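You operate a simulated robot arm through the tools that you are given. There is no shell and no other tool. Be economical: measure what you need, move in short steps, check, and stop when the job is done.

You are at the controls of a simulated two-armed robot. One attempt, no reset.

Task
Tension the belt to the figure on the belt card.
Fine: motor lever clamped again, belt guard shut, cabinet isolator left off and locked. Where these are worked on the way, their far stop is far enough and under half their travel is too little: belt guard, motor lever.

It is judged by the outcome, as a careful person would: the job done as asked, and still so three seconds after it is handed in. It fails if anything else is knocked over, pushed out of place, dropped, spilled or broken.

Robot
Two 7-joint arms with fingered hands on one trunk, on a base that drives. Base frame: it is fixed to the floor where the robot stands at the start and does not move with it; the origin is under the middle of the robot, x ahead of it, y to its left, z up. Units: mm, degrees, N and s.
The left shoulder is at the start at [200, 135, 970], the right one opposite. Places, roughly: belt card [600, -200, 700]; belt gauge [700, -100, 1000]; belt guard [700, -200, 900]; belt knob [700, -300, 1000]; cabinet isolator [600, -1000, 1000]; control cabinet [800, -1200, 600]; lock bar [600, -1000, 1000]; motor lever [700, -200, 800]. Payload 4 kg a hand.
The TCP of each hand is the grasp point between the finger pads, 25 mm short of the fingertips. In the tool frame z runs along the fingers and y along their closing line. The gripper opens to 88 mm. The gripper's body begins 29 mm behind the TCP. The gripper is a hand of 4 fingers: y runs from the thumb to the fingers, the wrist lies at [-13, -106, -174] in the tool frame, and closing takes about 1.5 s.
Orientation is that of the tool frame in the base frame, as a unit quaternion [w, x, y, z]. With the fingers straight down and the wrist toward the robot, the tool's x, y and z point along [0, 1, 0], [1, 0, 0] and [0, 0, -1] of the base frame.

Tools
- The arms move only by the tool drive_tool. It takes "left_series", "right_series" or both (then of equal length, played together; a hand with none holds still); each is a list of rows, each a list of 7 numbers: the shift along the tool's x, y, z in m, then the turn, a rotation vector about the tool's x, y, z in degrees, then the closure, from 0 (fully open) to 1 (shut). In form: [[x, y, z, wx, wy, wz, gripper], ...]. A call has 1 to 10 rows; each row shifts and turns the commanded pose from where the row before left it, along the tool's axes as they then stand. Each row takes 0.2 s and may step no farther than 50 mm and 8.6 degrees from the row before; otherwise, or with a gripper value out of range, the whole call is refused. Where a pose cannot be reached the arm comes as near as it can. A force on the tool above 90 N (or 10 N above the force at the start of the call, whichever is more), or a blocked arm, ends the call early, and 0.2 s more pass. The fingers move at their own pace (about 153 mm/s each) and stop on an object; they squeeze with about 33 N. The grip force told is the motor's: it shows also when the fingers shut on nothing. Time passes only in rows, and 0.2 s behind the last, so rows that do not move let the fingers close. It gives the time, the measured TCP pose, the force on the tool (base axes), the opening and the grip force at its end, in the units of the frame above (readings bear some noise), with the torque about the TCP (base axes, N m) and any sound that the robot's microphone picked up.
- Cameras (640 x 400 px; columns grow to the right, rows downward): "scene" is now at [129.4, -33.1, 1566]; the picture's right is [-0.43, -0.90, 0.00], its down [-0.70, 0.33, -0.64] and it looks along [0.58, -0.27, -0.77] (base axes); focal length 290 px, centre (320, 200). "left" rides on the left gripper at [-64, -83, -98] in its tool frame; the picture's right is [-0.62, -0.37, 0.69], its down [0.71, -0.63, 0.30] and it looks along [0.33, 0.68, 0.65] (tool axes); focal length 265 px, centre (320, 200). "right" rides on the right gripper at [64, -83, -98] in its tool frame; the picture's right is [-0.62, 0.37, -0.69], its down [-0.71, -0.63, 0.30] and it looks along [-0.32, 0.68, 0.65] (tool axes); focal length 265 px, centre (320, 200). There is no depth. A picture from a camera that has moved, and an enlarged one, comes with that camera's place and axes in the base frame and with its lens.
- camera(camera): a new picture of that camera. It takes no simulated time.
- move_column(by): slides the trunk up (or, below 0, down) by that many mm; the arms and the scene camera ride with it, the base frame stays. It gives what a move gives, with no picture.
- base_move(legs): drives the robot by 1 to 6 legs, each [ahead, left, turn to the left] in mm, mm and degrees, along the robot's own axes; the way and the turn of a leg run together, so that a leg with both is an arc; at most 1500 mm and 180 degrees a leg. The arms and the cameras ride along, it lands a little off, and it stops where it bumps. It gives what a move gives.
- grasp_type(shape, hand): the hand has 4 fingers and takes this shape, open, in about a second: jaw (thumb against the fingers, like two jaws); tri (thumb and two fingers); tip (a fingertip pinch); poke (one finger out to press); point (the index stretched); flat (the hand flat); cup (the hand cupped); fist (a fist). The gripper value then closes the fingers along that shape, each until it touches; the sizes above hold for jaw. It gives what a move gives, with no picture.
- head_to(pan, tilt): turns the head with the scene camera to pan (to the left, within 97 degrees either way) and tilt (down, from -29 to 69), counted from straight ahead of the robot. It gives what a move gives.
- enlarge(camera, box): a new picture of the part [left, top, right, bottom] of that camera's present view, enlarged. It takes no simulated time.
- close_job(): hands the job in; it is judged then, once.

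Work in short steps. Places have to be worked out from the pictures, the camera data and where the tool is seen: move nearer, look again, correct. Check each grasp and each placing, and mend what went wrong. You have 120 turns and 88 pictures in all, those below and enlarged ones among them. Open the grippers and draw the arms clear of the work before you hand the job in, unless the task says otherwise; then end with one line.

The tools are called after ">>>" as a command line: name --argument value ..., lists and objects as JSON in quotes. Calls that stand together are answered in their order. drive_tool: Moves the arms, as the interface text tells. Its arguments: {"type":"object","properties":{"left_series":{"type":"array"},"right_series":{"type":"array"}},"required":[]} The other tools are called the same way: move_column (by) slides the trunk up or down; grasp_type (shape, hand) gives the hand a shape; base_move (legs) drives the base; head_to (pan, tilt) turns the head that bears the scene camera; camera (camera) takes a picture; enlarge (camera, box) takes an enlarged picture of a part of a camera's view; close_job () hands the job in.

At the start:

```text
clock: 0.0
left_position: [649.3, 42.0, 1266.2]
left_tcp_rot: [0.0, 0.707, 0.707, 0.001]
left_wrist_force: [-0.2, 0.3, -0.1]
left_torque: [0.0, 0.04, -0.01]
left_grip_width: 87.7
left_finger_force: 0.1
left_shape: jaw
right_position: [418.6, -415.8, 1262.7]
right_tcp_rot: [0.0, 0.707, 0.707, 0.0]
right_wrist_force: [-0.8, 0.3, 0.2]
right_torque: [0.02, -0.02, 0.01]
right_grip_width: 87.5
right_finger_force: 0.1
right_shape: jaw
trunk travel left (down, up): [-575.0, 195.0]
robot x, y, heading: [-0.7, -1.8, 0.1]
head pan, tilt: [-25.5, 50.4]
```

scene: 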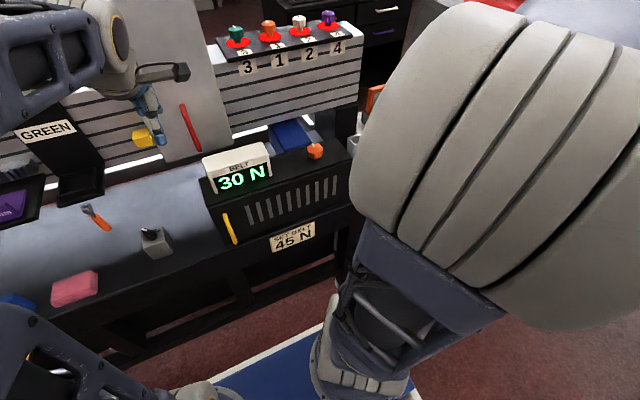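
right: 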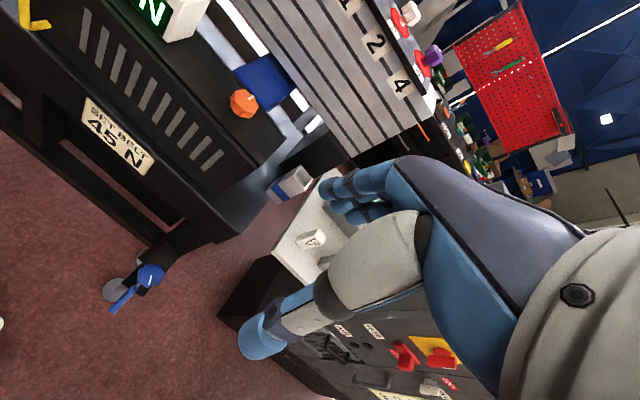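
left: 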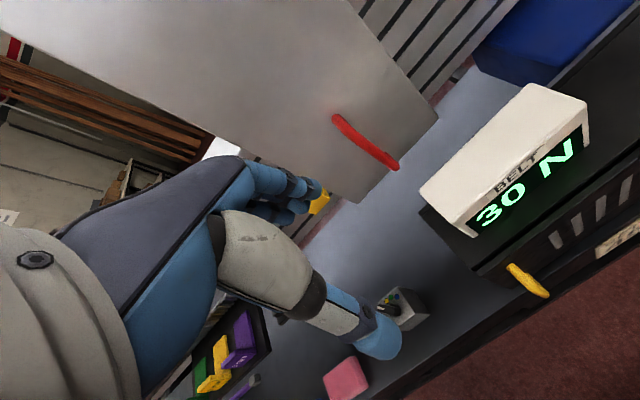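

The gauge reads 30 N and the card says 45 N. I first look at the belt unit up close and at the cabinet to the right.

>>> enlarge --camera "scene" --box '[180, 100, 380, 260]'

>>> enlarge --camera "right" --box '[220, 280, 480, 400]'

>>> head_to --pan -70 --tilt 40

```text
2.50 times, centred on (280, 180) of scene
camera zoom: at [129.4, -33.1, 1566.0], right [-0.43, -0.9, 0.0], down [-0.7, 0.33, -0.64], along [0.58, -0.27, -0.77], focal length 726 px, centre (420, 250)
```

zoom: 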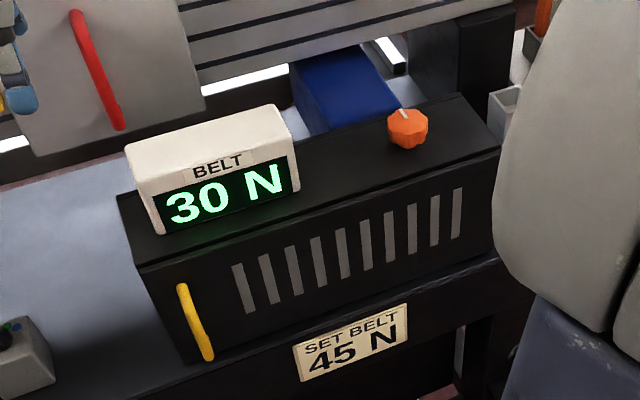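

```text
2.46 times, centred on (350, 340) of right
camera zoom: at [335.3, -350.2, 1360.3], right [0.37, -0.62, 0.69], down [-0.63, -0.71, -0.3], along [0.68, -0.32, -0.65], focal length 653 px, centre (246, -145)
```

zoom: 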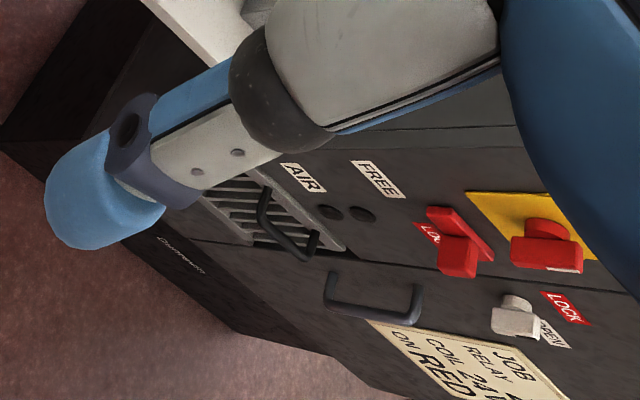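

```text
clock: 1.1
left_position: [649.6, 41.2, 1266.1]
left_tcp_rot: [0.0, 0.707, 0.707, 0.0]
left_wrist_force: [0.4, -0.6, 0.3]
left_torque: [0.03, 0.01, -0.01]
left_grip_width: 87.4
left_finger_force: 0.2
left_shape: jaw
right_position: [418.9, -414.8, 1262.0]
right_tcp_rot: [0.0, 0.707, 0.707, 0.0]
right_wrist_force: [0.6, -0.3, 0.7]
right_torque: [0.02, -0.01, 0.0]
right_grip_width: 87.6
right_finger_force: 0.1
right_shape: jaw
trunk travel left (down, up): [-575.0, 195.0]
robot x, y, heading: [3.4, -1.9, -0.1]
head pan, tilt: [-70.0, 40.0]
```

Now the view toward the cabinet.

>>> camera --camera "scene"

```text
82 pictures are left
camera scene: at [89.3, -80.0, 1580.7], right [-0.94, -0.34, 0.0], down [-0.22, 0.6, -0.77], along [0.26, -0.72, -0.64], focal length 290 px, centre (320, 200)
```

scene: 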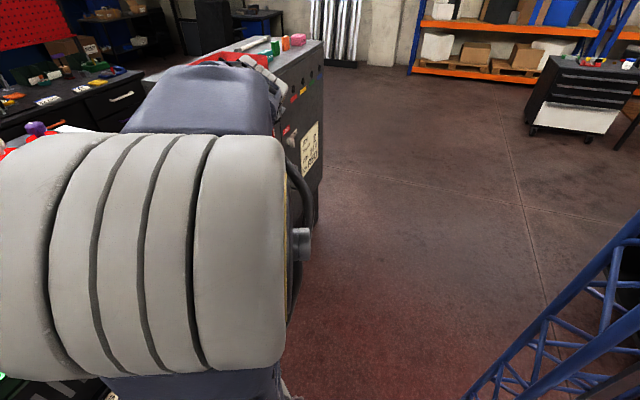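

The right arm hides the cabinet; I drive back and to the right to face it, keeping arms short of its front.

>>> base_move --legs '[[-250, 0, 0], [0, -850, 0]]'

>>> head_to --pan -10 --tilt 40

>>> camera --camera "scene"

>>> camera --camera "left"

```text
clock: 7.1
left_position: [387.0, -832.0, 1265.6]
left_tcp_rot: [0.001, 0.713, 0.701, 0.0]
left_wrist_force: [-0.2, -0.2, 0.9]
left_torque: [0.0, 0.05, -0.02]
left_grip_width: 87.6
left_finger_force: 0.0
left_shape: jaw
right_position: [148.9, -1283.0, 1262.4]
right_tcp_rot: [0.0, 0.714, 0.7, -0.001]
right_wrist_force: [0.1, -0.7, 0.2]
right_torque: [0.02, -0.02, 0.04]
right_grip_width: 87.7
right_finger_force: 0.1
right_shape: jaw
trunk travel left (down, up): [-575.0, 195.0]
robot x, y, heading: [-261.7, -857.7, -1.0]
head pan, tilt: [-70.0, 40.0]
```

```text
clock: 8.4
left_position: [387.9, -831.4, 1266.7]
left_tcp_rot: [0.001, 0.713, 0.701, 0.001]
left_wrist_force: [-0.7, -0.2, 0.4]
left_torque: [0.05, 0.0, 0.0]
left_grip_width: 87.3
left_finger_force: 0.1
left_shape: jaw
right_position: [149.4, -1284.2, 1262.6]
right_tcp_rot: [0.001, 0.713, 0.701, -0.001]
right_wrist_force: [0.0, -0.5, -0.1]
right_torque: [-0.01, 0.01, 0.02]
right_grip_width: 87.5
right_finger_force: 0.0
right_shape: jaw
trunk travel left (down, up): [-575.0, 195.0]
robot x, y, heading: [-264.2, -860.9, -1.0]
head pan, tilt: [-10.0, 40.0]
```

```text
81 pictures are left
camera scene: at [-118.8, -878.1, 1580.7], right [-0.19, -0.98, 0.0], down [-0.63, 0.12, -0.77], along [0.75, -0.15, -0.64], focal length 290 px, centre (320, 200)
```

scene: 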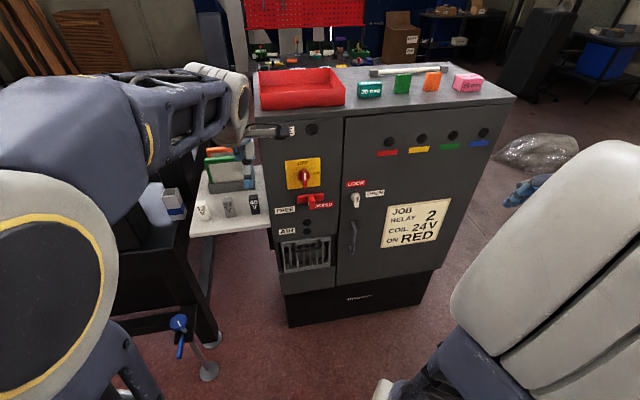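

```text
80 pictures are left
camera left: at [303.5, -894.1, 1363.8], right [-0.38, -0.61, -0.69], down [-0.62, 0.73, -0.3], along [0.69, 0.31, -0.65], focal length 265 px, centre (320, 200)
```

left: 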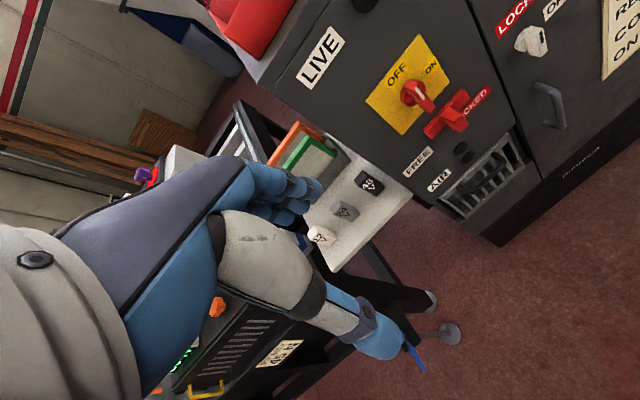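

>>> enlarge --camera "scene" --box '[250, 110, 410, 280]'

>>> enlarge --camera "left" --box '[280, 10, 540, 220]'

```text
2.35 times, centred on (330, 195) of scene
camera zoom: at [-118.8, -878.1, 1580.7], right [-0.19, -0.98, 0.0], down [-0.63, 0.12, -0.77], along [0.75, -0.15, -0.64], focal length 683 px, centre (296, 212)
```

zoom: 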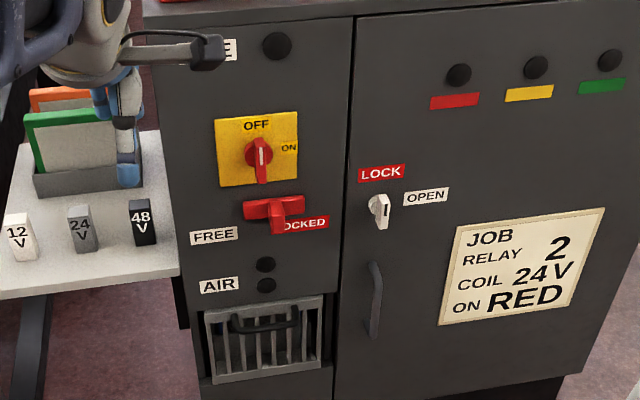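

```text
1.90 times, centred on (410, 115) of left
camera zoom: at [303.5, -894.1, 1363.8], right [-0.38, -0.61, -0.69], down [-0.62, 0.73, -0.3], along [0.69, 0.31, -0.65], focal length 506 px, centre (149, 362)
```

zoom: 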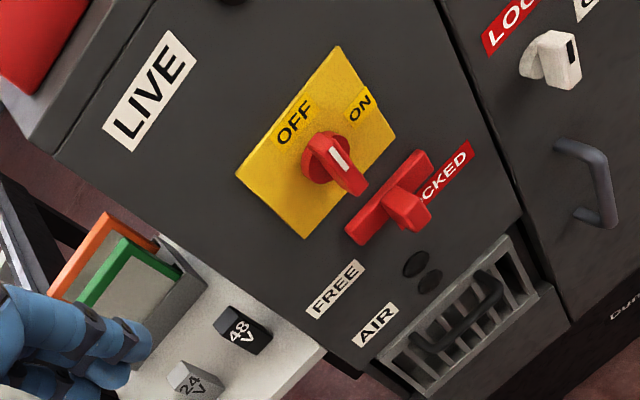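

Isolator estimated at [590,-969,1078], apparently pointing to OFF with LIVE lamp dark; I enlarge more to read the isolator and the lock bar.

>>> enlarge --camera "scene" --box '[290, 145, 345, 180]'

>>> enlarge --camera "left" --box '[400, 70, 500, 160]'

>>> enlarge --camera "scene" --box '[270, 175, 350, 230]'

```text
11.43 times, centred on (318, 162) of scene
camera zoom: at [-118.8, -878.1, 1580.7], right [-0.19, -0.98, 0.0], down [-0.63, 0.12, -0.77], along [0.75, -0.15, -0.64], focal length 3317 px, centre (349, 629)
```

zoom: 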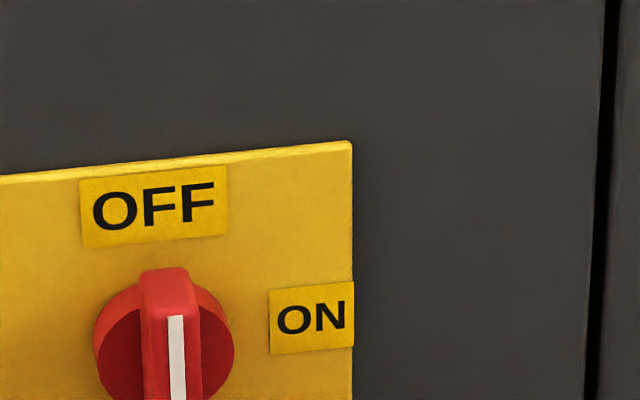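

```text
4.44 times, centred on (450, 115) of left
camera zoom: at [303.5, -894.1, 1363.8], right [-0.38, -0.61, -0.69], down [-0.62, 0.73, -0.3], along [0.69, 0.31, -0.65], focal length 1180 px, centre (-258, 578)
```

zoom: 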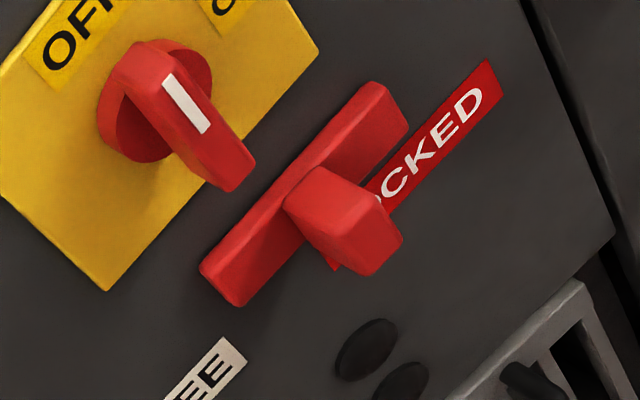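

```text
7.27 times, centred on (310, 202) of scene
camera zoom: at [-118.8, -878.1, 1580.7], right [-0.19, -0.98, 0.0], down [-0.63, 0.12, -0.77], along [0.75, -0.15, -0.64], focal length 2111 px, centre (393, 182)
```

zoom: 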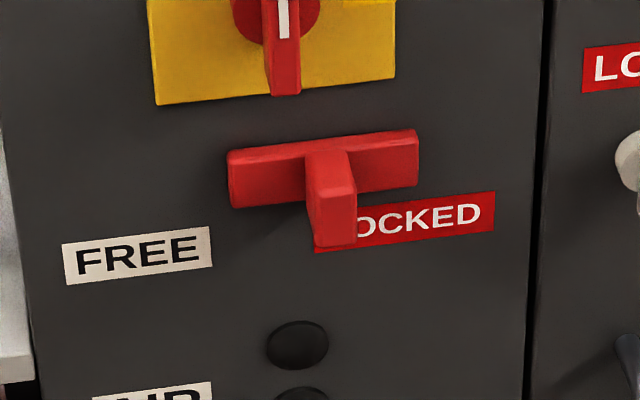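

Isolator points to OFF, LIVE is dark and the lock bar sits toward LOCKED, so I leave it alone. I drive back to the belt unit and look at it.

>>> base_move --legs '[[0, 760, 1], [150, 0, 0]]'

>>> head_to --pan -5 --tilt 45

>>> camera --camera "scene"

>>> camera --camera "right"

```text
clock: 13.5
left_position: [540.6, -52.8, 1264.1]
left_tcp_rot: [0.0, 0.703, 0.711, 0.0]
left_wrist_force: [-0.6, 0.2, 0.4]
left_torque: [0.01, 0.02, 0.02]
left_grip_width: 87.5
left_finger_force: 0.1
left_shape: jaw
right_position: [313.6, -510.6, 1261.7]
right_tcp_rot: [0.0, 0.705, 0.71, 0.0]
right_wrist_force: [-0.1, -0.4, 1.1]
right_torque: [0.0, 0.01, -0.01]
right_grip_width: 87.6
right_finger_force: 0.1
right_shape: jaw
trunk travel left (down, up): [-575.0, 195.0]
robot x, y, heading: [-110.5, -97.7, 0.4]
head pan, tilt: [-10.0, 40.0]
```

```text
clock: 14.2
left_position: [540.1, -51.6, 1264.6]
left_tcp_rot: [0.001, 0.703, 0.711, 0.001]
left_wrist_force: [0.1, 0.5, 0.4]
left_torque: [-0.01, 0.02, 0.02]
left_grip_width: 87.7
left_finger_force: 0.1
left_shape: jaw
right_position: [313.9, -509.9, 1263.3]
right_tcp_rot: [0.0, 0.704, 0.71, 0.0]
right_wrist_force: [-0.7, 0.2, 0.0]
right_torque: [0.04, 0.0, 0.05]
right_grip_width: 87.5
right_finger_force: 0.0
right_shape: jaw
trunk travel left (down, up): [-575.0, 195.0]
robot x, y, heading: [-107.3, -99.5, 0.4]
head pan, tilt: [-5.0, 45.0]
```

```text
74 pictures are left
camera scene: at [32.5, -105.4, 1573.5], right [-0.08, -1.0, 0.0], down [-0.7, 0.06, -0.71], along [0.71, -0.06, -0.71], focal length 290 px, centre (320, 200)
```

scene: 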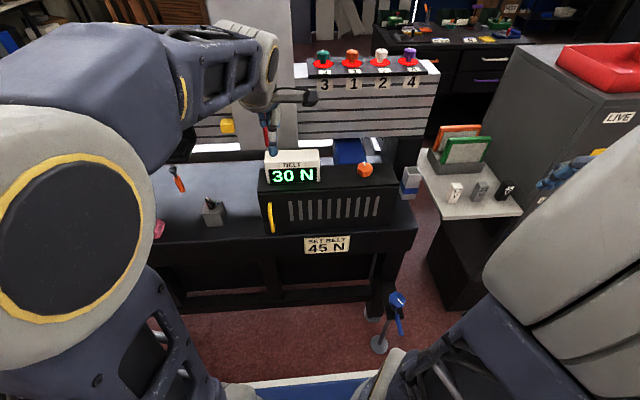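

```text
73 pictures are left
camera right: at [229.6, -446.6, 1360.3], right [0.37, -0.62, 0.69], down [-0.62, -0.72, -0.3], along [0.69, -0.32, -0.65], focal length 265 px, centre (320, 200)
```

right: 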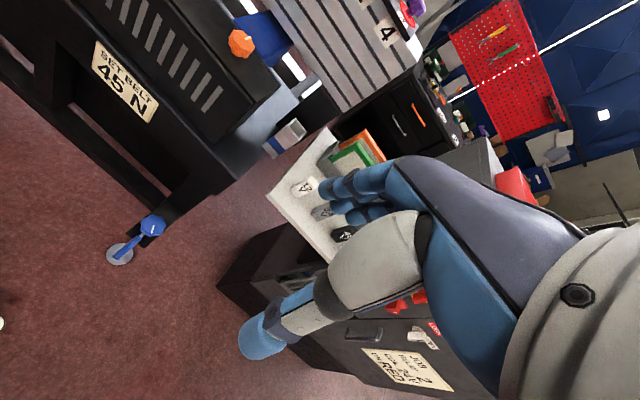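

>>> enlarge --camera "scene" --box '[250, 135, 410, 255]'

```text
3.33 times, centred on (330, 195) of scene
camera zoom: at [32.5, -105.4, 1573.5], right [-0.08, -1.0, 0.0], down [-0.7, 0.06, -0.71], along [0.71, -0.06, -0.71], focal length 968 px, centre (287, 217)
```

zoom: 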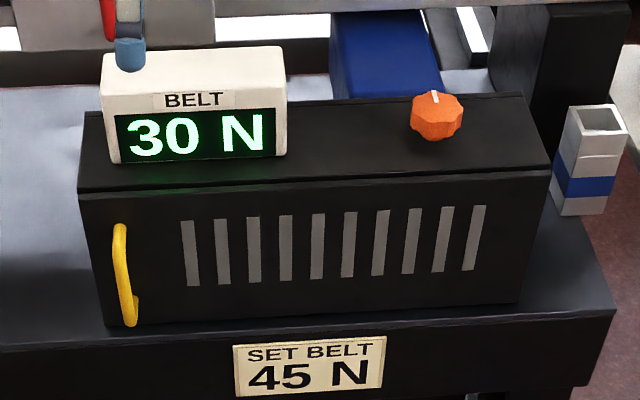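

Guard is the slotted front panel (handle at left, hinge likely right). I turn the left hand to point forward with its closing line horizontal, for the vertical handle.

>>> drive_tool --left_series '[[0, 0, 0, -4.949, 4.949, 4.949, 0], [0, 0, 0, -4.949, 4.949, 4.949, 0], [0, 0, 0, -4.949, 4.949, 4.949, 0], [0, 0, 0, -4.949, 4.949, 4.949, 0], [0, 0, 0, -4.949, 4.949, 4.949, 0], [0, 0, 0, -4.949, 4.949, 4.949, 0], [0, 0, 0, -4.949, 4.949, 4.949, 0]]'

>>> drive_tool --left_series '[[0, 0, 0, -4.949, 4.949, 4.949, 0], [0, 0, 0, -4.949, 4.949, 4.949, 0], [0, 0, 0, -4.949, 4.949, 4.949, 0], [0, 0, 0, -4.949, 4.949, 4.949, 0], [0, 0, 0, -4.949, 4.949, 4.949, 0], [0, 0, 0, -4.949, 4.949, 4.949, 0], [0, 0, 0, -4.949, 4.949, 4.949, 0], [0, 0, 0, 0, 0, 0, 0]]'

>>> camera --camera "left"

```text
clock: 15.8
left_position: [539.3, -52.7, 1264.9]
left_tcp_rot: [0.003, 0.813, 0.422, 0.401]
left_wrist_force: [-0.3, -1.7, 0.4]
left_torque: [0.04, 0.01, 0.04]
left_grip_width: 87.9
left_finger_force: 0.1
left_shape: jaw
right_position: [313.3, -511.4, 1262.9]
right_tcp_rot: [0.0, 0.703, 0.711, -0.001]
right_wrist_force: [0.2, 0.3, 0.2]
right_torque: [0.01, 0.01, -0.04]
right_grip_width: 87.5
right_finger_force: 0.2
right_shape: jaw
trunk travel left (down, up): [-575.0, 195.0]
robot x, y, heading: [-105.0, -97.9, 0.5]
head pan, tilt: [-5.0, 45.0]
```

```text
clock: 17.6
left_position: [540.6, -52.2, 1265.4]
left_tcp_rot: [-0.004, 0.706, 0.003, 0.708]
left_wrist_force: [0.8, -0.3, -1.2]
left_torque: [0.0, 0.01, -0.01]
left_grip_width: 87.7
left_finger_force: 0.1
left_shape: jaw
right_position: [313.4, -511.4, 1261.7]
right_tcp_rot: [0.0, 0.704, 0.71, 0.0]
right_wrist_force: [0.1, -0.4, -0.8]
right_torque: [-0.03, 0.0, 0.02]
right_grip_width: 87.8
right_finger_force: 0.1
right_shape: jaw
trunk travel left (down, up): [-575.0, 195.0]
robot x, y, heading: [-110.2, -100.4, 0.4]
head pan, tilt: [-5.0, 45.0]
```

```text
71 pictures are left
camera left: at [441.9, 29.9, 1201.2], right [0.69, 0.38, -0.62], down [0.3, 0.63, 0.72], along [0.66, -0.68, 0.32], focal length 265 px, centre (320, 200)
```

left: 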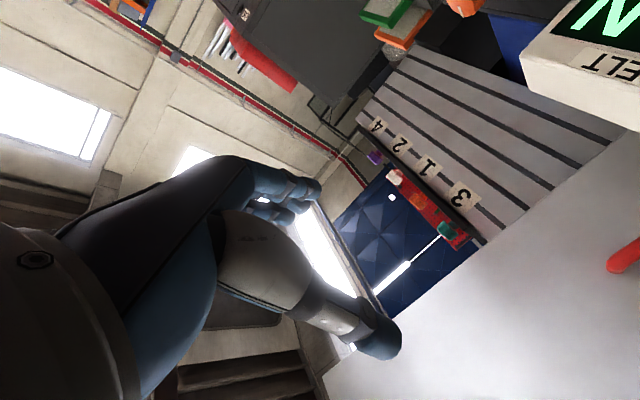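

Orientation reached. I lower the hand to handle height at a safe standoff and check with the scene camera.

>>> drive_tool --left_series '[[-0.05, -0.01, 0, 0, 0, 0, 0], [-0.05, -0.01, 0, 0, 0, 0, 0], [-0.05, -0.01, 0, 0, 0, 0, 0], [-0.05, -0.01, 0, 0, 0, 0, 0], [-0.05, -0.01, 0, 0, 0, 0, 0], [-0.05, 0, 0, 0, 0, 0, 0], [-0.05, 0, 0, 0, 0, 0, 0], [-0.045, 0, 0, 0, 0, 0, 0], [0, 0, 0, 0, 0, 0, 0]]'

>>> head_to --pan -5 --tilt 48

>>> camera --camera "scene"

>>> camera --camera "left"

```text
refused: row 1 steps farther than a row can; nothing moved
```

```text
clock: 18.2
left_position: [540.8, -52.4, 1265.4]
left_tcp_rot: [-0.003, 0.707, 0.003, 0.708]
left_wrist_force: [-0.5, 0.1, 0.0]
left_torque: [0.0, 0.01, -0.03]
left_grip_width: 87.9
left_finger_force: 0.0
left_shape: jaw
right_position: [313.5, -511.2, 1262.7]
right_tcp_rot: [0.0, 0.704, 0.71, 0.0]
right_wrist_force: [-0.5, 0.3, 0.1]
right_torque: [-0.05, -0.01, 0.01]
right_grip_width: 87.5
right_finger_force: 0.0
right_shape: jaw
trunk travel left (down, up): [-575.0, 195.0]
robot x, y, heading: [-107.8, -98.1, 0.5]
head pan, tilt: [-5.0, 48.0]
```

```text
70 pictures are left
camera scene: at [30.0, -105.1, 1569.3], right [-0.08, -1.0, 0.0], down [-0.74, 0.06, -0.67], along [0.67, -0.05, -0.74], focal length 290 px, centre (320, 200)
```

scene: 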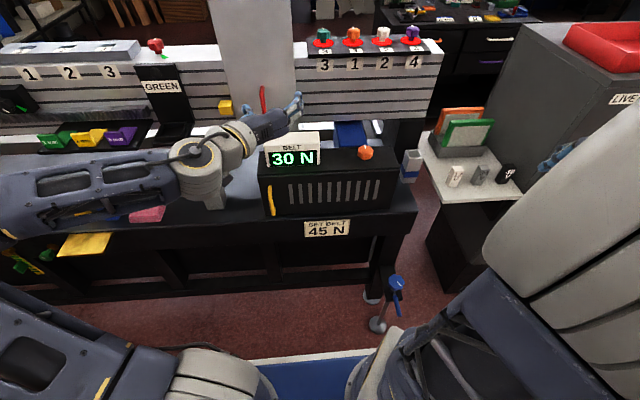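

```text
69 pictures are left
camera left: at [441.8, 30.0, 1201.3], right [0.69, 0.38, -0.62], down [0.3, 0.63, 0.72], along [0.66, -0.68, 0.32], focal length 265 px, centre (320, 200)
```

left: 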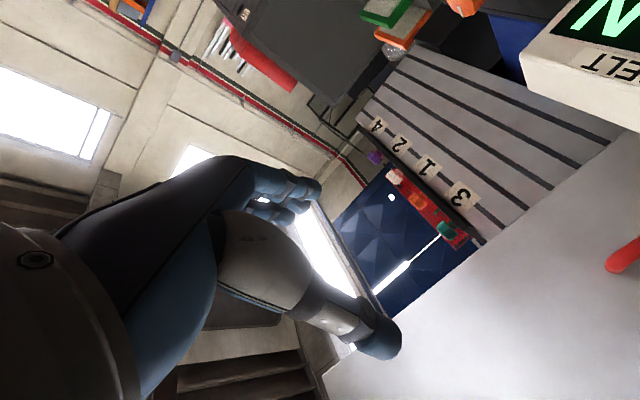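

The first row was too long a step; I redo the descent with legal steps.

>>> drive_tool --left_series '[[-0.048, -0.01, 0, 0, 0, 0, 0], [-0.048, -0.01, 0, 0, 0, 0, 0], [-0.048, -0.01, 0, 0, 0, 0, 0], [-0.048, -0.01, 0, 0, 0, 0, 0], [-0.048, -0.01, 0, 0, 0, 0, 0], [-0.048, 0, 0, 0, 0, 0, 0], [-0.048, 0, 0, 0, 0, 0, 0], [-0.048, 0, 0, 0, 0, 0, 0], [0, 0, 0, 0, 0, 0, 0]]'

>>> camera --camera "scene"

>>> camera --camera "left"

```text
clock: 20.2
left_position: [538.9, -1.7, 1168.7]
left_tcp_rot: [-0.005, 0.709, 0.001, 0.705]
left_wrist_force: [0.5, -1.1, -0.2]
left_torque: [-0.01, 0.0, 0.02]
left_grip_width: 87.7
left_finger_force: 0.0
left_shape: jaw
left hand out of reach, approached as far as the arm can: row 3, 4, 5, 6, 7, 8
right_position: [314.4, -510.1, 1262.1]
right_tcp_rot: [0.0, 0.704, 0.71, 0.0]
right_wrist_force: [0.8, 0.1, -0.5]
right_torque: [-0.02, -0.01, -0.01]
right_grip_width: 87.6
right_finger_force: 0.1
right_shape: jaw
trunk travel left (down, up): [-575.0, 195.0]
robot x, y, heading: [-109.6, -102.3, 0.7]
head pan, tilt: [-5.0, 48.0]
```

```text
68 pictures are left
camera scene: at [30.0, -105.1, 1569.3], right [-0.08, -1.0, 0.0], down [-0.74, 0.06, -0.67], along [0.67, -0.05, -0.74], focal length 290 px, centre (320, 200)
```

scene: 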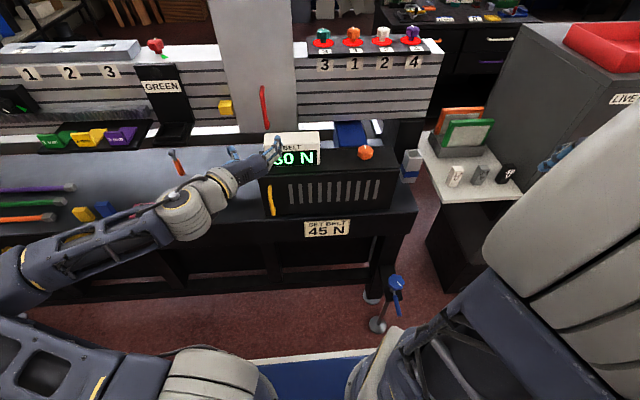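

```text
67 pictures are left
camera left: at [439.0, 80.4, 1105.8], right [0.69, 0.38, -0.62], down [0.3, 0.63, 0.72], along [0.66, -0.68, 0.32], focal length 265 px, centre (320, 200)
```

left: 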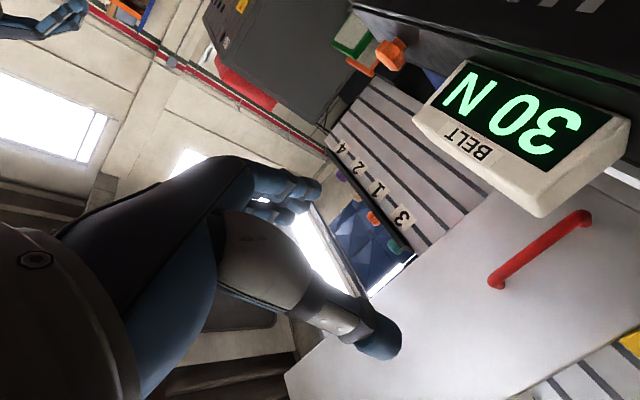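

The arm can't go lower in this pose, so I lower the trunk by 300 mm (arms are clear of the bench).

>>> move_column --by -300

>>> head_to --pan -3 --tilt 33

>>> camera --camera "scene"

>>> camera --camera "left"

```text
clock: 23.2
left_position: [538.1, -2.3, 868.4]
left_tcp_rot: [-0.005, 0.709, 0.001, 0.705]
left_wrist_force: [0.1, 0.2, -0.3]
left_torque: [0.04, 0.05, 0.0]
left_grip_width: 88.0
left_finger_force: 0.1
left_shape: jaw
right_position: [313.0, -511.1, 962.6]
right_tcp_rot: [0.001, 0.704, 0.711, 0.0]
right_wrist_force: [0.4, 0.4, -0.1]
right_torque: [0.02, 0.04, -0.02]
right_grip_width: 87.4
right_finger_force: 0.0
right_shape: jaw
trunk travel left (down, up): [-275.0, 495.0]
robot x, y, heading: [-108.2, -96.4, 0.3]
head pan, tilt: [-5.0, 48.0]
```

```text
clock: 23.9
left_position: [537.0, -2.7, 869.2]
left_tcp_rot: [-0.005, 0.709, 0.002, 0.705]
left_wrist_force: [0.4, 0.7, 0.8]
left_torque: [0.0, -0.02, 0.0]
left_grip_width: 88.1
left_finger_force: 0.1
left_shape: jaw
right_position: [312.9, -510.9, 961.8]
right_tcp_rot: [0.0, 0.704, 0.711, -0.001]
right_wrist_force: [0.0, 0.1, -0.1]
right_torque: [-0.03, -0.01, 0.0]
right_grip_width: 87.7
right_finger_force: 0.0
right_shape: jaw
trunk travel left (down, up): [-275.0, 495.0]
robot x, y, heading: [-107.6, -101.6, 0.4]
head pan, tilt: [-3.0, 33.0]
```

```text
66 pictures are left
camera scene: at [40.4, -102.8, 1291.3], right [-0.04, -1.0, 0.0], down [-0.54, 0.02, -0.84], along [0.84, -0.04, -0.55], focal length 290 px, centre (320, 200)
```

scene: 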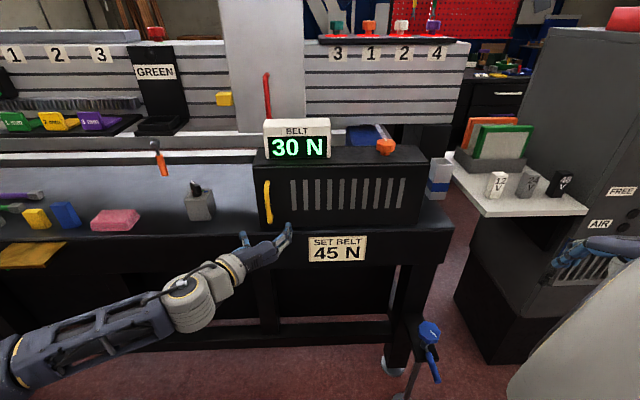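

```text
65 pictures are left
camera left: at [439.0, 80.4, 805.8], right [0.69, 0.38, -0.62], down [0.3, 0.63, 0.72], along [0.66, -0.68, 0.32], focal length 265 px, centre (320, 200)
```

left: 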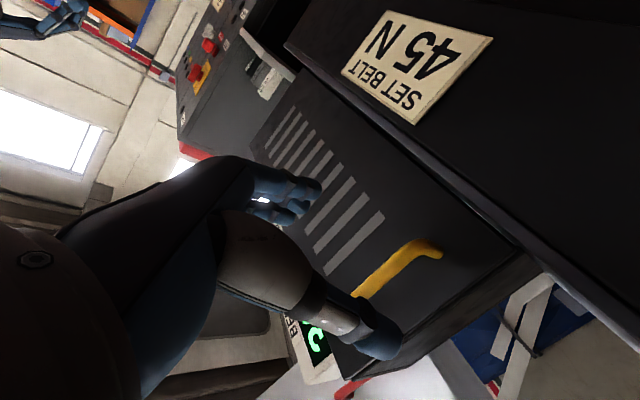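

Triangulation puts the handle bar at about [656, -1, 818–947]; the left hand is lined up at y≈-2, z≈869. I advance 112 mm with the hand open.

>>> drive_tool --left_series '[[0, 0, 0.04, 0, 0, 0, 0], [0, 0, 0.04, 0, 0, 0, 0], [0, 0, 0.02, 0, 0, 0, 0], [0, 0, 0.012, 0, 0, 0, 0], [0, 0, 0, 0, 0, 0, 0]]'

>>> enlarge --camera "scene" --box '[200, 150, 360, 270]'

>>> camera --camera "left"

```text
clock: 25.0
left_position: [636.3, -9.0, 868.5]
left_tcp_rot: [0.008, 0.709, -0.01, 0.705]
left_wrist_force: [-35.9, 9.5, -0.8]
left_torque: [-0.12, -0.22, -1.46]
left_grip_width: 82.0
left_finger_force: 0.1
left_shape: jaw
right_position: [311.9, -509.2, 962.4]
right_tcp_rot: [0.0, 0.703, 0.711, 0.0]
right_wrist_force: [0.4, 0.6, -0.3]
right_torque: [0.01, 0.02, 0.03]
right_grip_width: 87.4
right_finger_force: 0.1
right_shape: jaw
trunk travel left (down, up): [-275.0, 495.0]
robot x, y, heading: [-111.1, -99.1, 0.4]
head pan, tilt: [-3.0, 33.0]
stopped in row 5 (left hand): the force on the tool passed its limit at 106 N (the readings are from after the stop); the commanded pose is now the measured one
```

```text
3.33 times, centred on (280, 210) of scene
camera zoom: at [38.3, -102.1, 1291.5], right [-0.04, -1.0, 0.0], down [-0.54, 0.02, -0.84], along [0.84, -0.04, -0.54], focal length 968 px, centre (453, 167)
```

zoom: 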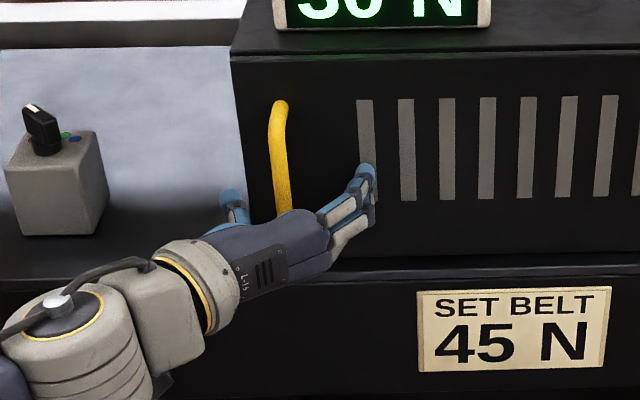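

```text
63 pictures are left
camera left: at [539.4, 77.0, 804.8], right [0.7, 0.35, -0.62], down [0.32, 0.62, 0.72], along [0.64, -0.7, 0.32], focal length 265 px, centre (320, 200)
```

left: 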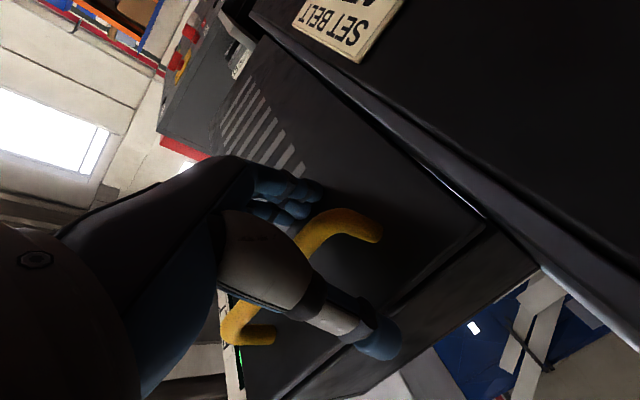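

The fingertips touched the guard face and the yellow bar lies between thumb and fingers. I back off 6 mm and close.

>>> drive_tool --left_series '[[0, 0, -0.008, 0, 0, 0, 0], [0, 0, 0, 0, 0, 0, 1], [0, 0, 0, 0, 0, 0, 1], [0, 0, 0, 0, 0, 0, 1], [0, 0, 0, 0, 0, 0, 1], [0, 0, 0, 0, 0, 0, 1], [0, 0, 0, 0, 0, 0, 1], [0, 0, 0, 0, 0, 0, 1], [0, 0, 0, 0, 0, 0, 1]]'

>>> camera --camera "left"

```text
clock: 27.0
left_position: [631.9, -5.3, 866.9]
left_tcp_rot: [0.004, 0.709, -0.006, 0.705]
left_wrist_force: [-1.6, 23.4, -2.2]
left_torque: [-0.06, -0.02, -0.22]
left_grip_width: 11.7
left_finger_force: 32.7
left_shape: jaw
right_position: [313.7, -509.8, 962.7]
right_tcp_rot: [-0.001, 0.703, 0.711, 0.001]
right_wrist_force: [0.5, 0.0, -0.9]
right_torque: [0.01, -0.02, -0.01]
right_grip_width: 87.4
right_finger_force: 0.0
right_shape: jaw
trunk travel left (down, up): [-275.0, 495.0]
robot x, y, heading: [-114.3, -98.2, 0.6]
head pan, tilt: [-3.0, 33.0]
```

```text
62 pictures are left
camera left: at [534.3, 79.7, 804.1], right [0.69, 0.36, -0.62], down [0.32, 0.62, 0.71], along [0.65, -0.69, 0.32], focal length 265 px, centre (320, 200)
```

left: 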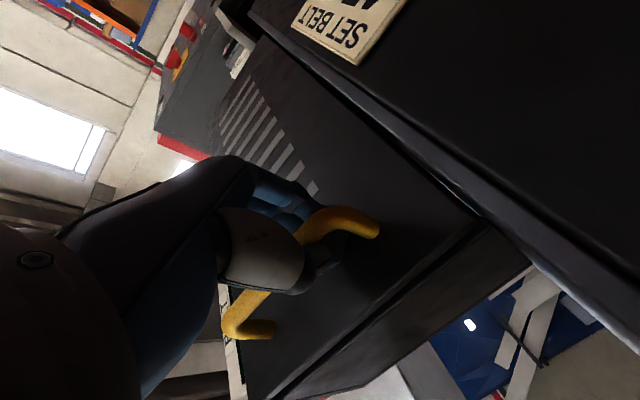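

Good grip on the bar (11.7 mm). I try a small arc of opening about a right-hand hinge.

>>> drive_tool --left_series '[[0, 0.002, -0.021, 3, 0, 0, 1], [0, 0.002, -0.021, 3, 0, 0, 1], [0, 0.002, -0.021, 3, 0, 0, 1], [0, 0, 0, 0, 0, 0, 1]]'

>>> camera --camera "scene"

```text
clock: 28.0
left_position: [570.6, -14.4, 870.6]
left_tcp_rot: [-0.053, 0.711, 0.047, 0.7]
left_wrist_force: [-6.2, 21.4, -16.1]
left_torque: [-0.12, 0.02, -0.25]
left_grip_width: 11.7
left_finger_force: 32.7
left_shape: jaw
left hand out of reach, approached as far as the arm can: row 3
right_position: [313.8, -510.2, 961.9]
right_tcp_rot: [0.001, 0.703, 0.711, -0.001]
right_wrist_force: [0.6, -0.3, -0.1]
right_torque: [0.02, 0.02, -0.02]
right_grip_width: 87.7
right_finger_force: 0.0
right_shape: jaw
trunk travel left (down, up): [-275.0, 495.0]
robot x, y, heading: [-111.5, -99.4, 0.6]
head pan, tilt: [-3.0, 33.0]
```

```text
61 pictures are left
camera scene: at [39.7, -101.9, 1291.2], right [-0.04, -1.0, 0.0], down [-0.54, 0.02, -0.84], along [0.84, -0.04, -0.54], focal length 290 px, centre (320, 200)
```

scene: 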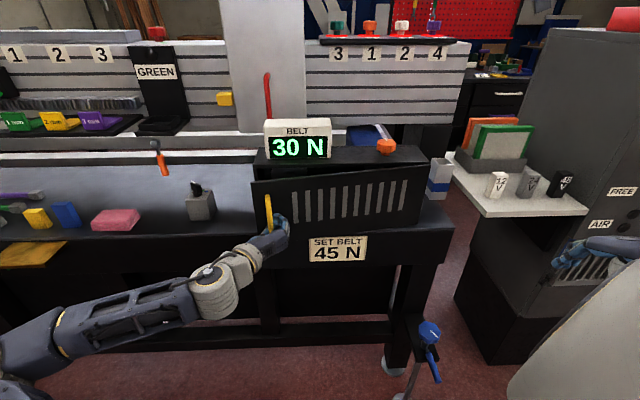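

The guard swings on the right hinge. The arm is at its limit, so I keep the grip and swing the base around the hinge in small arcs.

>>> base_move --legs '[[-25.5, -68, 5], [-25.5, -68, 5], [-25.5, -68, 5]]'

>>> camera --camera "scene"

```text
clock: 30.3
left_position: [476.7, -52.5, 871.3]
left_tcp_rot: [-0.146, 0.696, 0.142, 0.688]
left_wrist_force: [-19.1, 34.8, -16.0]
left_torque: [-0.08, -0.05, -0.4]
left_grip_width: 13.7
left_finger_force: 33.3
left_shape: jaw
right_position: [357.4, -600.3, 962.4]
right_tcp_rot: [0.0, 0.604, 0.797, 0.0]
right_wrist_force: [-0.5, 0.5, -0.6]
right_torque: [-0.01, 0.02, -0.04]
right_grip_width: 87.5
right_finger_force: 0.0
right_shape: jaw
trunk travel left (down, up): [-275.0, 495.0]
robot x, y, heading: [-156.7, -313.7, 15.5]
head pan, tilt: [-3.0, 33.0]
```

```text
60 pictures are left
camera scene: at [-12.3, -276.1, 1291.3], right [0.22, -0.98, 0.0], down [-0.53, -0.12, -0.84], along [0.82, 0.18, -0.54], focal length 290 px, centre (320, 200)
```

scene: 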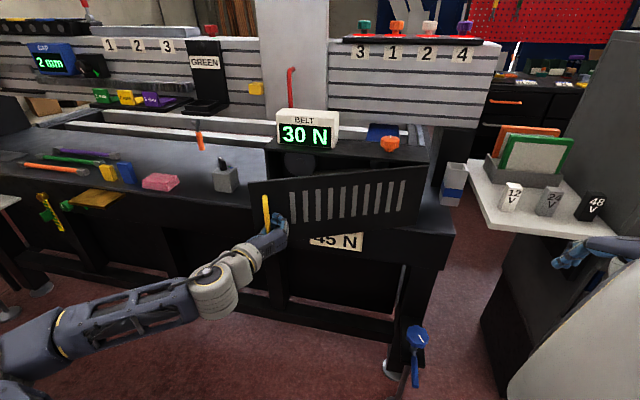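

Works very well; hinge fits at about [666,-394], guard now ~24° open. I swing another 30° the same way.

>>> base_move --legs '[[-25.5, -67.5, 5], [-25.5, -67.5, 5], [-25.5, -67.5, 5], [-25.5, -67.5, 5], [-25.5, -67.5, 5], [-25.5, -67.5, 5]]'

>>> camera --camera "scene"

```text
clock: 34.4
left_position: [334.6, -188.6, 871.9]
left_tcp_rot: [-0.324, 0.634, 0.324, 0.623]
left_wrist_force: [-51.3, 30.5, -9.0]
left_torque: [-0.05, -0.25, -0.8]
left_grip_width: 18.3
left_finger_force: 33.1
left_shape: jaw
right_position: [508.7, -726.6, 962.9]
right_tcp_rot: [0.001, 0.378, 0.926, -0.001]
right_wrist_force: [-0.4, 0.4, 0.0]
right_torque: [-0.03, -0.02, -0.03]
right_grip_width: 87.8
right_finger_force: 0.2
right_shape: jaw
trunk travel left (down, up): [-275.0, 495.0]
robot x, y, heading: [-81.7, -740.2, 45.5]
head pan, tilt: [-3.0, 33.0]
```

```text
59 pictures are left
camera scene: at [25.6, -632.7, 1291.4], right [0.68, -0.74, 0.0], down [-0.4, -0.37, -0.84], along [0.62, 0.57, -0.54], focal length 290 px, centre (320, 200)
```

scene: 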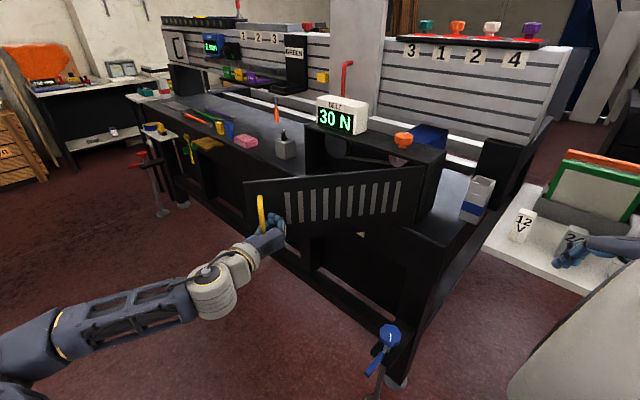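

Guard ~54° open. I raise the right hand clear of the relay table before swinging a bit more.

>>> drive_tool --right_series '[[0, 0, -0.045, 0, 0, 0, 0], [0, 0, -0.045, 0, 0, 0, 0], [0, 0, -0.045, 0, 0, 0, 0], [0, 0, -0.045, 0, 0, 0, 0]]'

>>> base_move --legs '[[-24.5, -67.5, 5], [-24.5, -67.5, 5], [-24.5, -67.5, 5], [-24.5, -67.5, 5]]'

>>> camera --camera "scene"

```text
clock: 35.4
left_position: [332.9, -185.3, 871.2]
left_tcp_rot: [-0.33, 0.631, 0.328, 0.621]
left_wrist_force: [-40.5, 25.1, -9.9]
left_torque: [-0.18, -0.05, -0.52]
left_grip_width: 15.5
left_finger_force: 32.6
left_shape: jaw
right_position: [508.2, -725.2, 1144.6]
right_tcp_rot: [0.001, 0.378, 0.926, 0.0]
right_wrist_force: [-0.4, -0.4, -0.9]
right_torque: [-0.03, -0.03, -0.01]
right_grip_width: 87.3
right_finger_force: 0.0
right_shape: jaw
trunk travel left (down, up): [-275.0, 495.0]
robot x, y, heading: [-82.7, -740.8, 45.5]
head pan, tilt: [-3.0, 33.0]
```

```text
clock: 38.3
left_position: [282.9, -308.2, 872.1]
left_tcp_rot: [-0.433, 0.563, 0.434, 0.554]
left_wrist_force: [-60.6, 12.3, -7.2]
left_torque: [0.03, -0.2, -0.91]
left_grip_width: 18.9
left_finger_force: 32.6
left_shape: jaw
right_position: [634.9, -757.3, 1143.6]
right_tcp_rot: [0.002, 0.212, 0.977, -0.001]
right_wrist_force: [-0.5, -0.2, 0.2]
right_torque: [-0.04, -0.02, -0.02]
right_grip_width: 87.4
right_finger_force: 0.1
right_shape: jaw
trunk travel left (down, up): [-275.0, 495.0]
robot x, y, heading: [82.3, -968.6, 65.3]
head pan, tilt: [-3.0, 33.0]
```

```text
58 pictures are left
camera scene: at [149.1, -834.2, 1291.4], right [0.89, -0.46, 0.0], down [-0.25, -0.48, -0.84], along [0.39, 0.74, -0.54], focal length 290 px, centre (320, 200)
```

scene: 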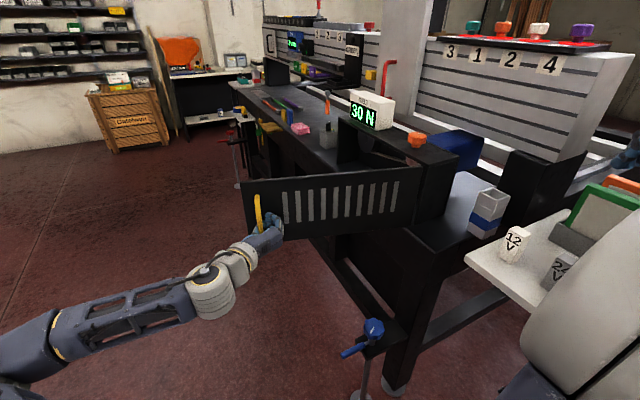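

Guard ~75° open. I release the handle and draw the left hand back.

>>> drive_tool --left_series '[[0, 0, 0, 0, 0, 0, 0], [0, 0, 0, 0, 0, 0, 0], [0, 0, 0, 0, 0, 0, 0], [0, 0, 0, 0, 0, 0, 0], [0, 0, 0, 0, 0, 0, 0], [0, 0, 0, 0, 0, 0, 0], [0, 0, -0.02, 0, 0, 0, 0], [0, 0, -0.04, 0, 0, 0, 0], [0, 0, -0.04, 0, 0, 0, 0]]'

>>> camera --camera "scene"

```text
clock: 40.3
left_position: [277.6, -349.4, 890.6]
left_tcp_rot: [-0.434, 0.563, 0.434, 0.553]
left_wrist_force: [0.0, -0.4, 0.4]
left_torque: [0.0, -0.01, 0.01]
left_grip_width: 87.7
left_finger_force: 0.1
left_shape: jaw
left hand out of reach, approached as far as the arm can: row 8, 9
right_position: [636.3, -758.2, 1143.1]
right_tcp_rot: [0.0, 0.212, 0.977, 0.0]
right_wrist_force: [-0.2, 0.3, 1.2]
right_torque: [0.0, 0.03, 0.0]
right_grip_width: 87.5
right_finger_force: 0.1
right_shape: jaw
trunk travel left (down, up): [-275.0, 495.0]
robot x, y, heading: [86.5, -968.8, 65.4]
head pan, tilt: [-3.0, 33.0]
```

```text
57 pictures are left
camera scene: at [150.5, -834.6, 1291.3], right [0.89, -0.46, 0.0], down [-0.25, -0.48, -0.84], along [0.39, 0.74, -0.54], focal length 290 px, centre (320, 200)
```

scene: 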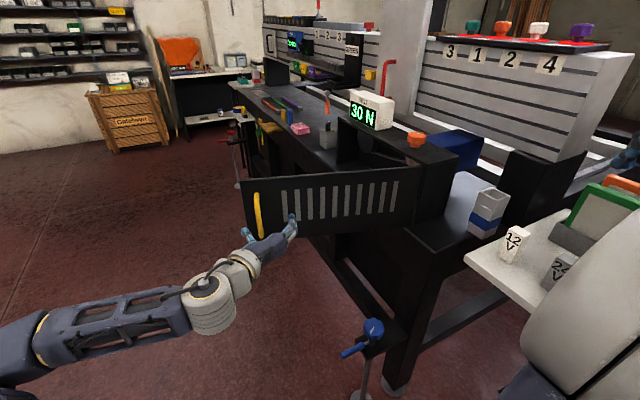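

Now I drive back and around, keeping the hands clear of the open guard, cabinet and table.

>>> base_move --legs '[[-120, 0, 0], [0, 400, 0], [0, 0, -65]]'

>>> camera --camera "scene"

```text
clock: 46.4
left_position: [320.5, -825.2, 890.9]
left_tcp_rot: [-0.07, 0.709, 0.065, 0.699]
left_wrist_force: [0.1, 0.3, -0.6]
left_torque: [-0.02, 0.01, 0.01]
left_grip_width: 88.0
left_finger_force: 0.1
left_shape: jaw
right_position: [104.1, -1322.1, 1143.7]
right_tcp_rot: [0.0, 0.702, 0.712, 0.0]
right_wrist_force: [-1.0, 0.7, -0.1]
right_torque: [0.02, -0.04, 0.0]
right_grip_width: 87.8
right_finger_force: 0.0
right_shape: jaw
trunk travel left (down, up): [-275.0, 495.0]
robot x, y, heading: [-322.9, -913.1, 0.9]
head pan, tilt: [-3.0, 33.0]
```

```text
56 pictures are left
camera scene: at [-172.9, -916.8, 1291.4], right [-0.04, -1.0, 0.0], down [-0.54, 0.02, -0.84], along [0.84, -0.03, -0.54], focal length 290 px, centre (320, 200)
```

scene: 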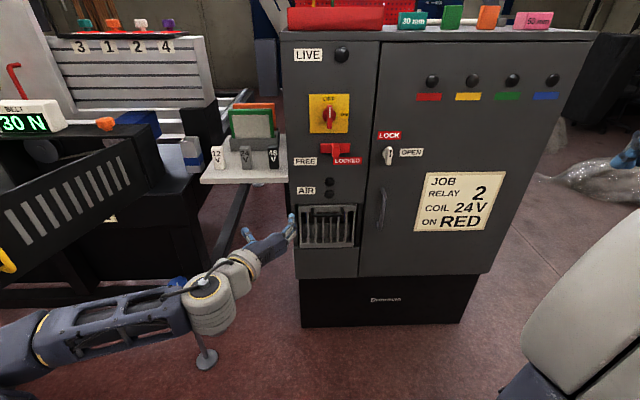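

Guard stays open. I back up and go left to the front of the bench.

>>> base_move --legs '[[-170, 0, 0], [0, 860, 0]]'

>>> camera --camera "scene"

```text
clock: 52.0
left_position: [142.5, 28.8, 889.7]
left_tcp_rot: [-0.067, 0.709, 0.062, 0.699]
left_wrist_force: [0.5, -0.8, -0.9]
left_torque: [-0.02, 0.0, 0.01]
left_grip_width: 87.5
left_finger_force: 0.0
left_shape: jaw
right_position: [-77.6, -466.0, 1143.6]
right_tcp_rot: [0.001, 0.705, 0.709, 0.0]
right_wrist_force: [-0.1, 0.0, 0.1]
right_torque: [0.02, 0.02, 0.0]
right_grip_width: 87.5
right_finger_force: 0.1
right_shape: jaw
trunk travel left (down, up): [-275.0, 495.0]
robot x, y, heading: [-499.0, -51.7, 0.4]
head pan, tilt: [-3.0, 33.0]
```

```text
55 pictures are left
camera scene: at [-350.8, -58.5, 1291.4], right [-0.05, -1.0, 0.0], down [-0.54, 0.03, -0.84], along [0.84, -0.04, -0.54], focal length 290 px, centre (320, 200)
```

scene: 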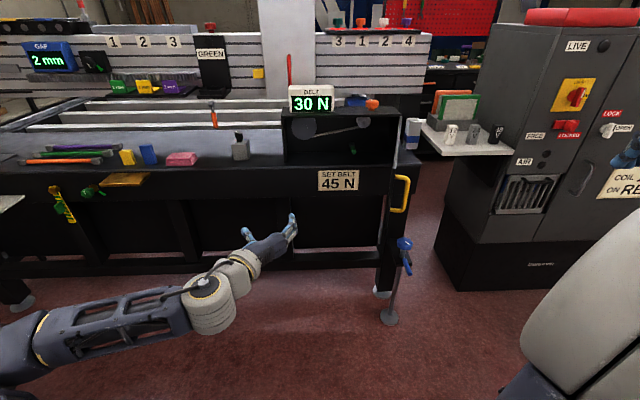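

>>> enlarge --camera "scene" --box '[270, 80, 430, 200]'

```text
3.33 times, centred on (350, 140) of scene
camera zoom: at [-350.8, -58.5, 1291.4], right [-0.05, -1.0, 0.0], down [-0.54, 0.03, -0.84], along [0.84, -0.04, -0.54], focal length 968 px, centre (220, 400)
```

zoom: 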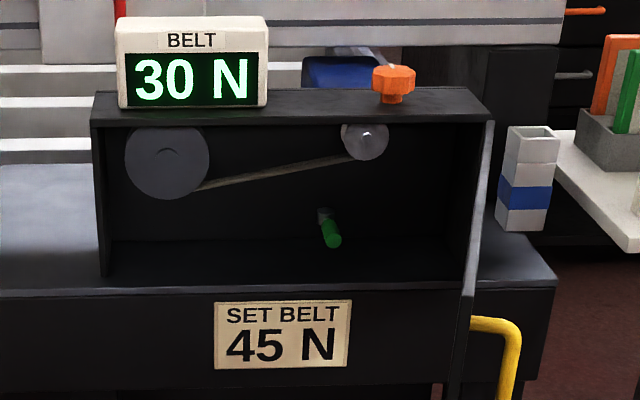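

The guard is nearly at 80°; inside I see a green-handled lever low in the box. I move nearer and look closely.

>>> base_move --legs '[[300, -100, 0]]'

>>> enlarge --camera "scene" --box '[250, 90, 410, 210]'

>>> camera --camera "left"

```text
clock: 54.2
left_position: [446.3, -74.1, 889.8]
left_tcp_rot: [-0.066, 0.709, 0.061, 0.7]
left_wrist_force: [0.2, 1.0, 0.4]
left_torque: [0.01, -0.03, 0.0]
left_grip_width: 87.8
left_finger_force: 0.0
left_shape: jaw
right_position: [223.4, -567.4, 1143.5]
right_tcp_rot: [0.0, 0.707, 0.707, 0.0]
right_wrist_force: [0.0, 0.1, 0.2]
right_torque: [0.0, 0.0, -0.01]
right_grip_width: 87.5
right_finger_force: 0.0
right_shape: jaw
trunk travel left (down, up): [-275.0, 495.0]
robot x, y, heading: [-197.7, -152.4, 0.3]
head pan, tilt: [-3.0, 33.0]
```

```text
3.33 times, centred on (330, 150) of scene
camera zoom: at [-49.2, -159.0, 1291.4], right [-0.05, -1.0, 0.0], down [-0.54, 0.03, -0.84], along [0.84, -0.04, -0.54], focal length 968 px, centre (287, 367)
```

zoom: 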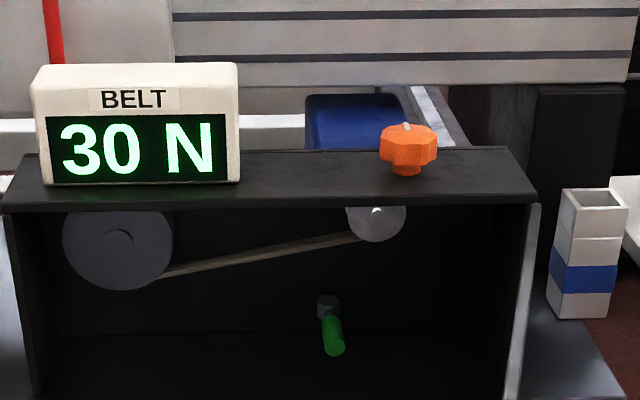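

```text
52 pictures are left
camera left: at [332.4, -8.6, 828.1], right [0.61, 0.49, -0.63], down [0.2, 0.67, 0.72], along [0.77, -0.56, 0.31], focal length 265 px, centre (320, 200)
```

left: 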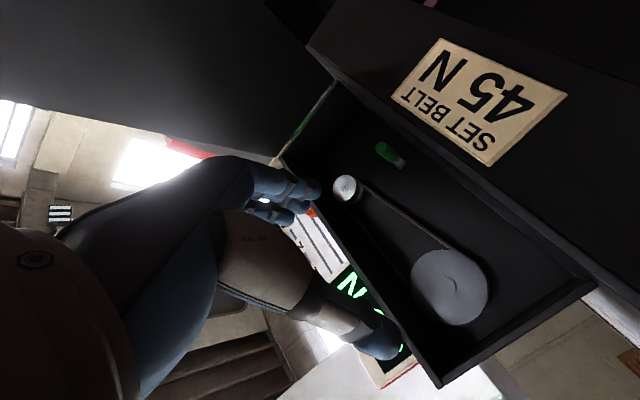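

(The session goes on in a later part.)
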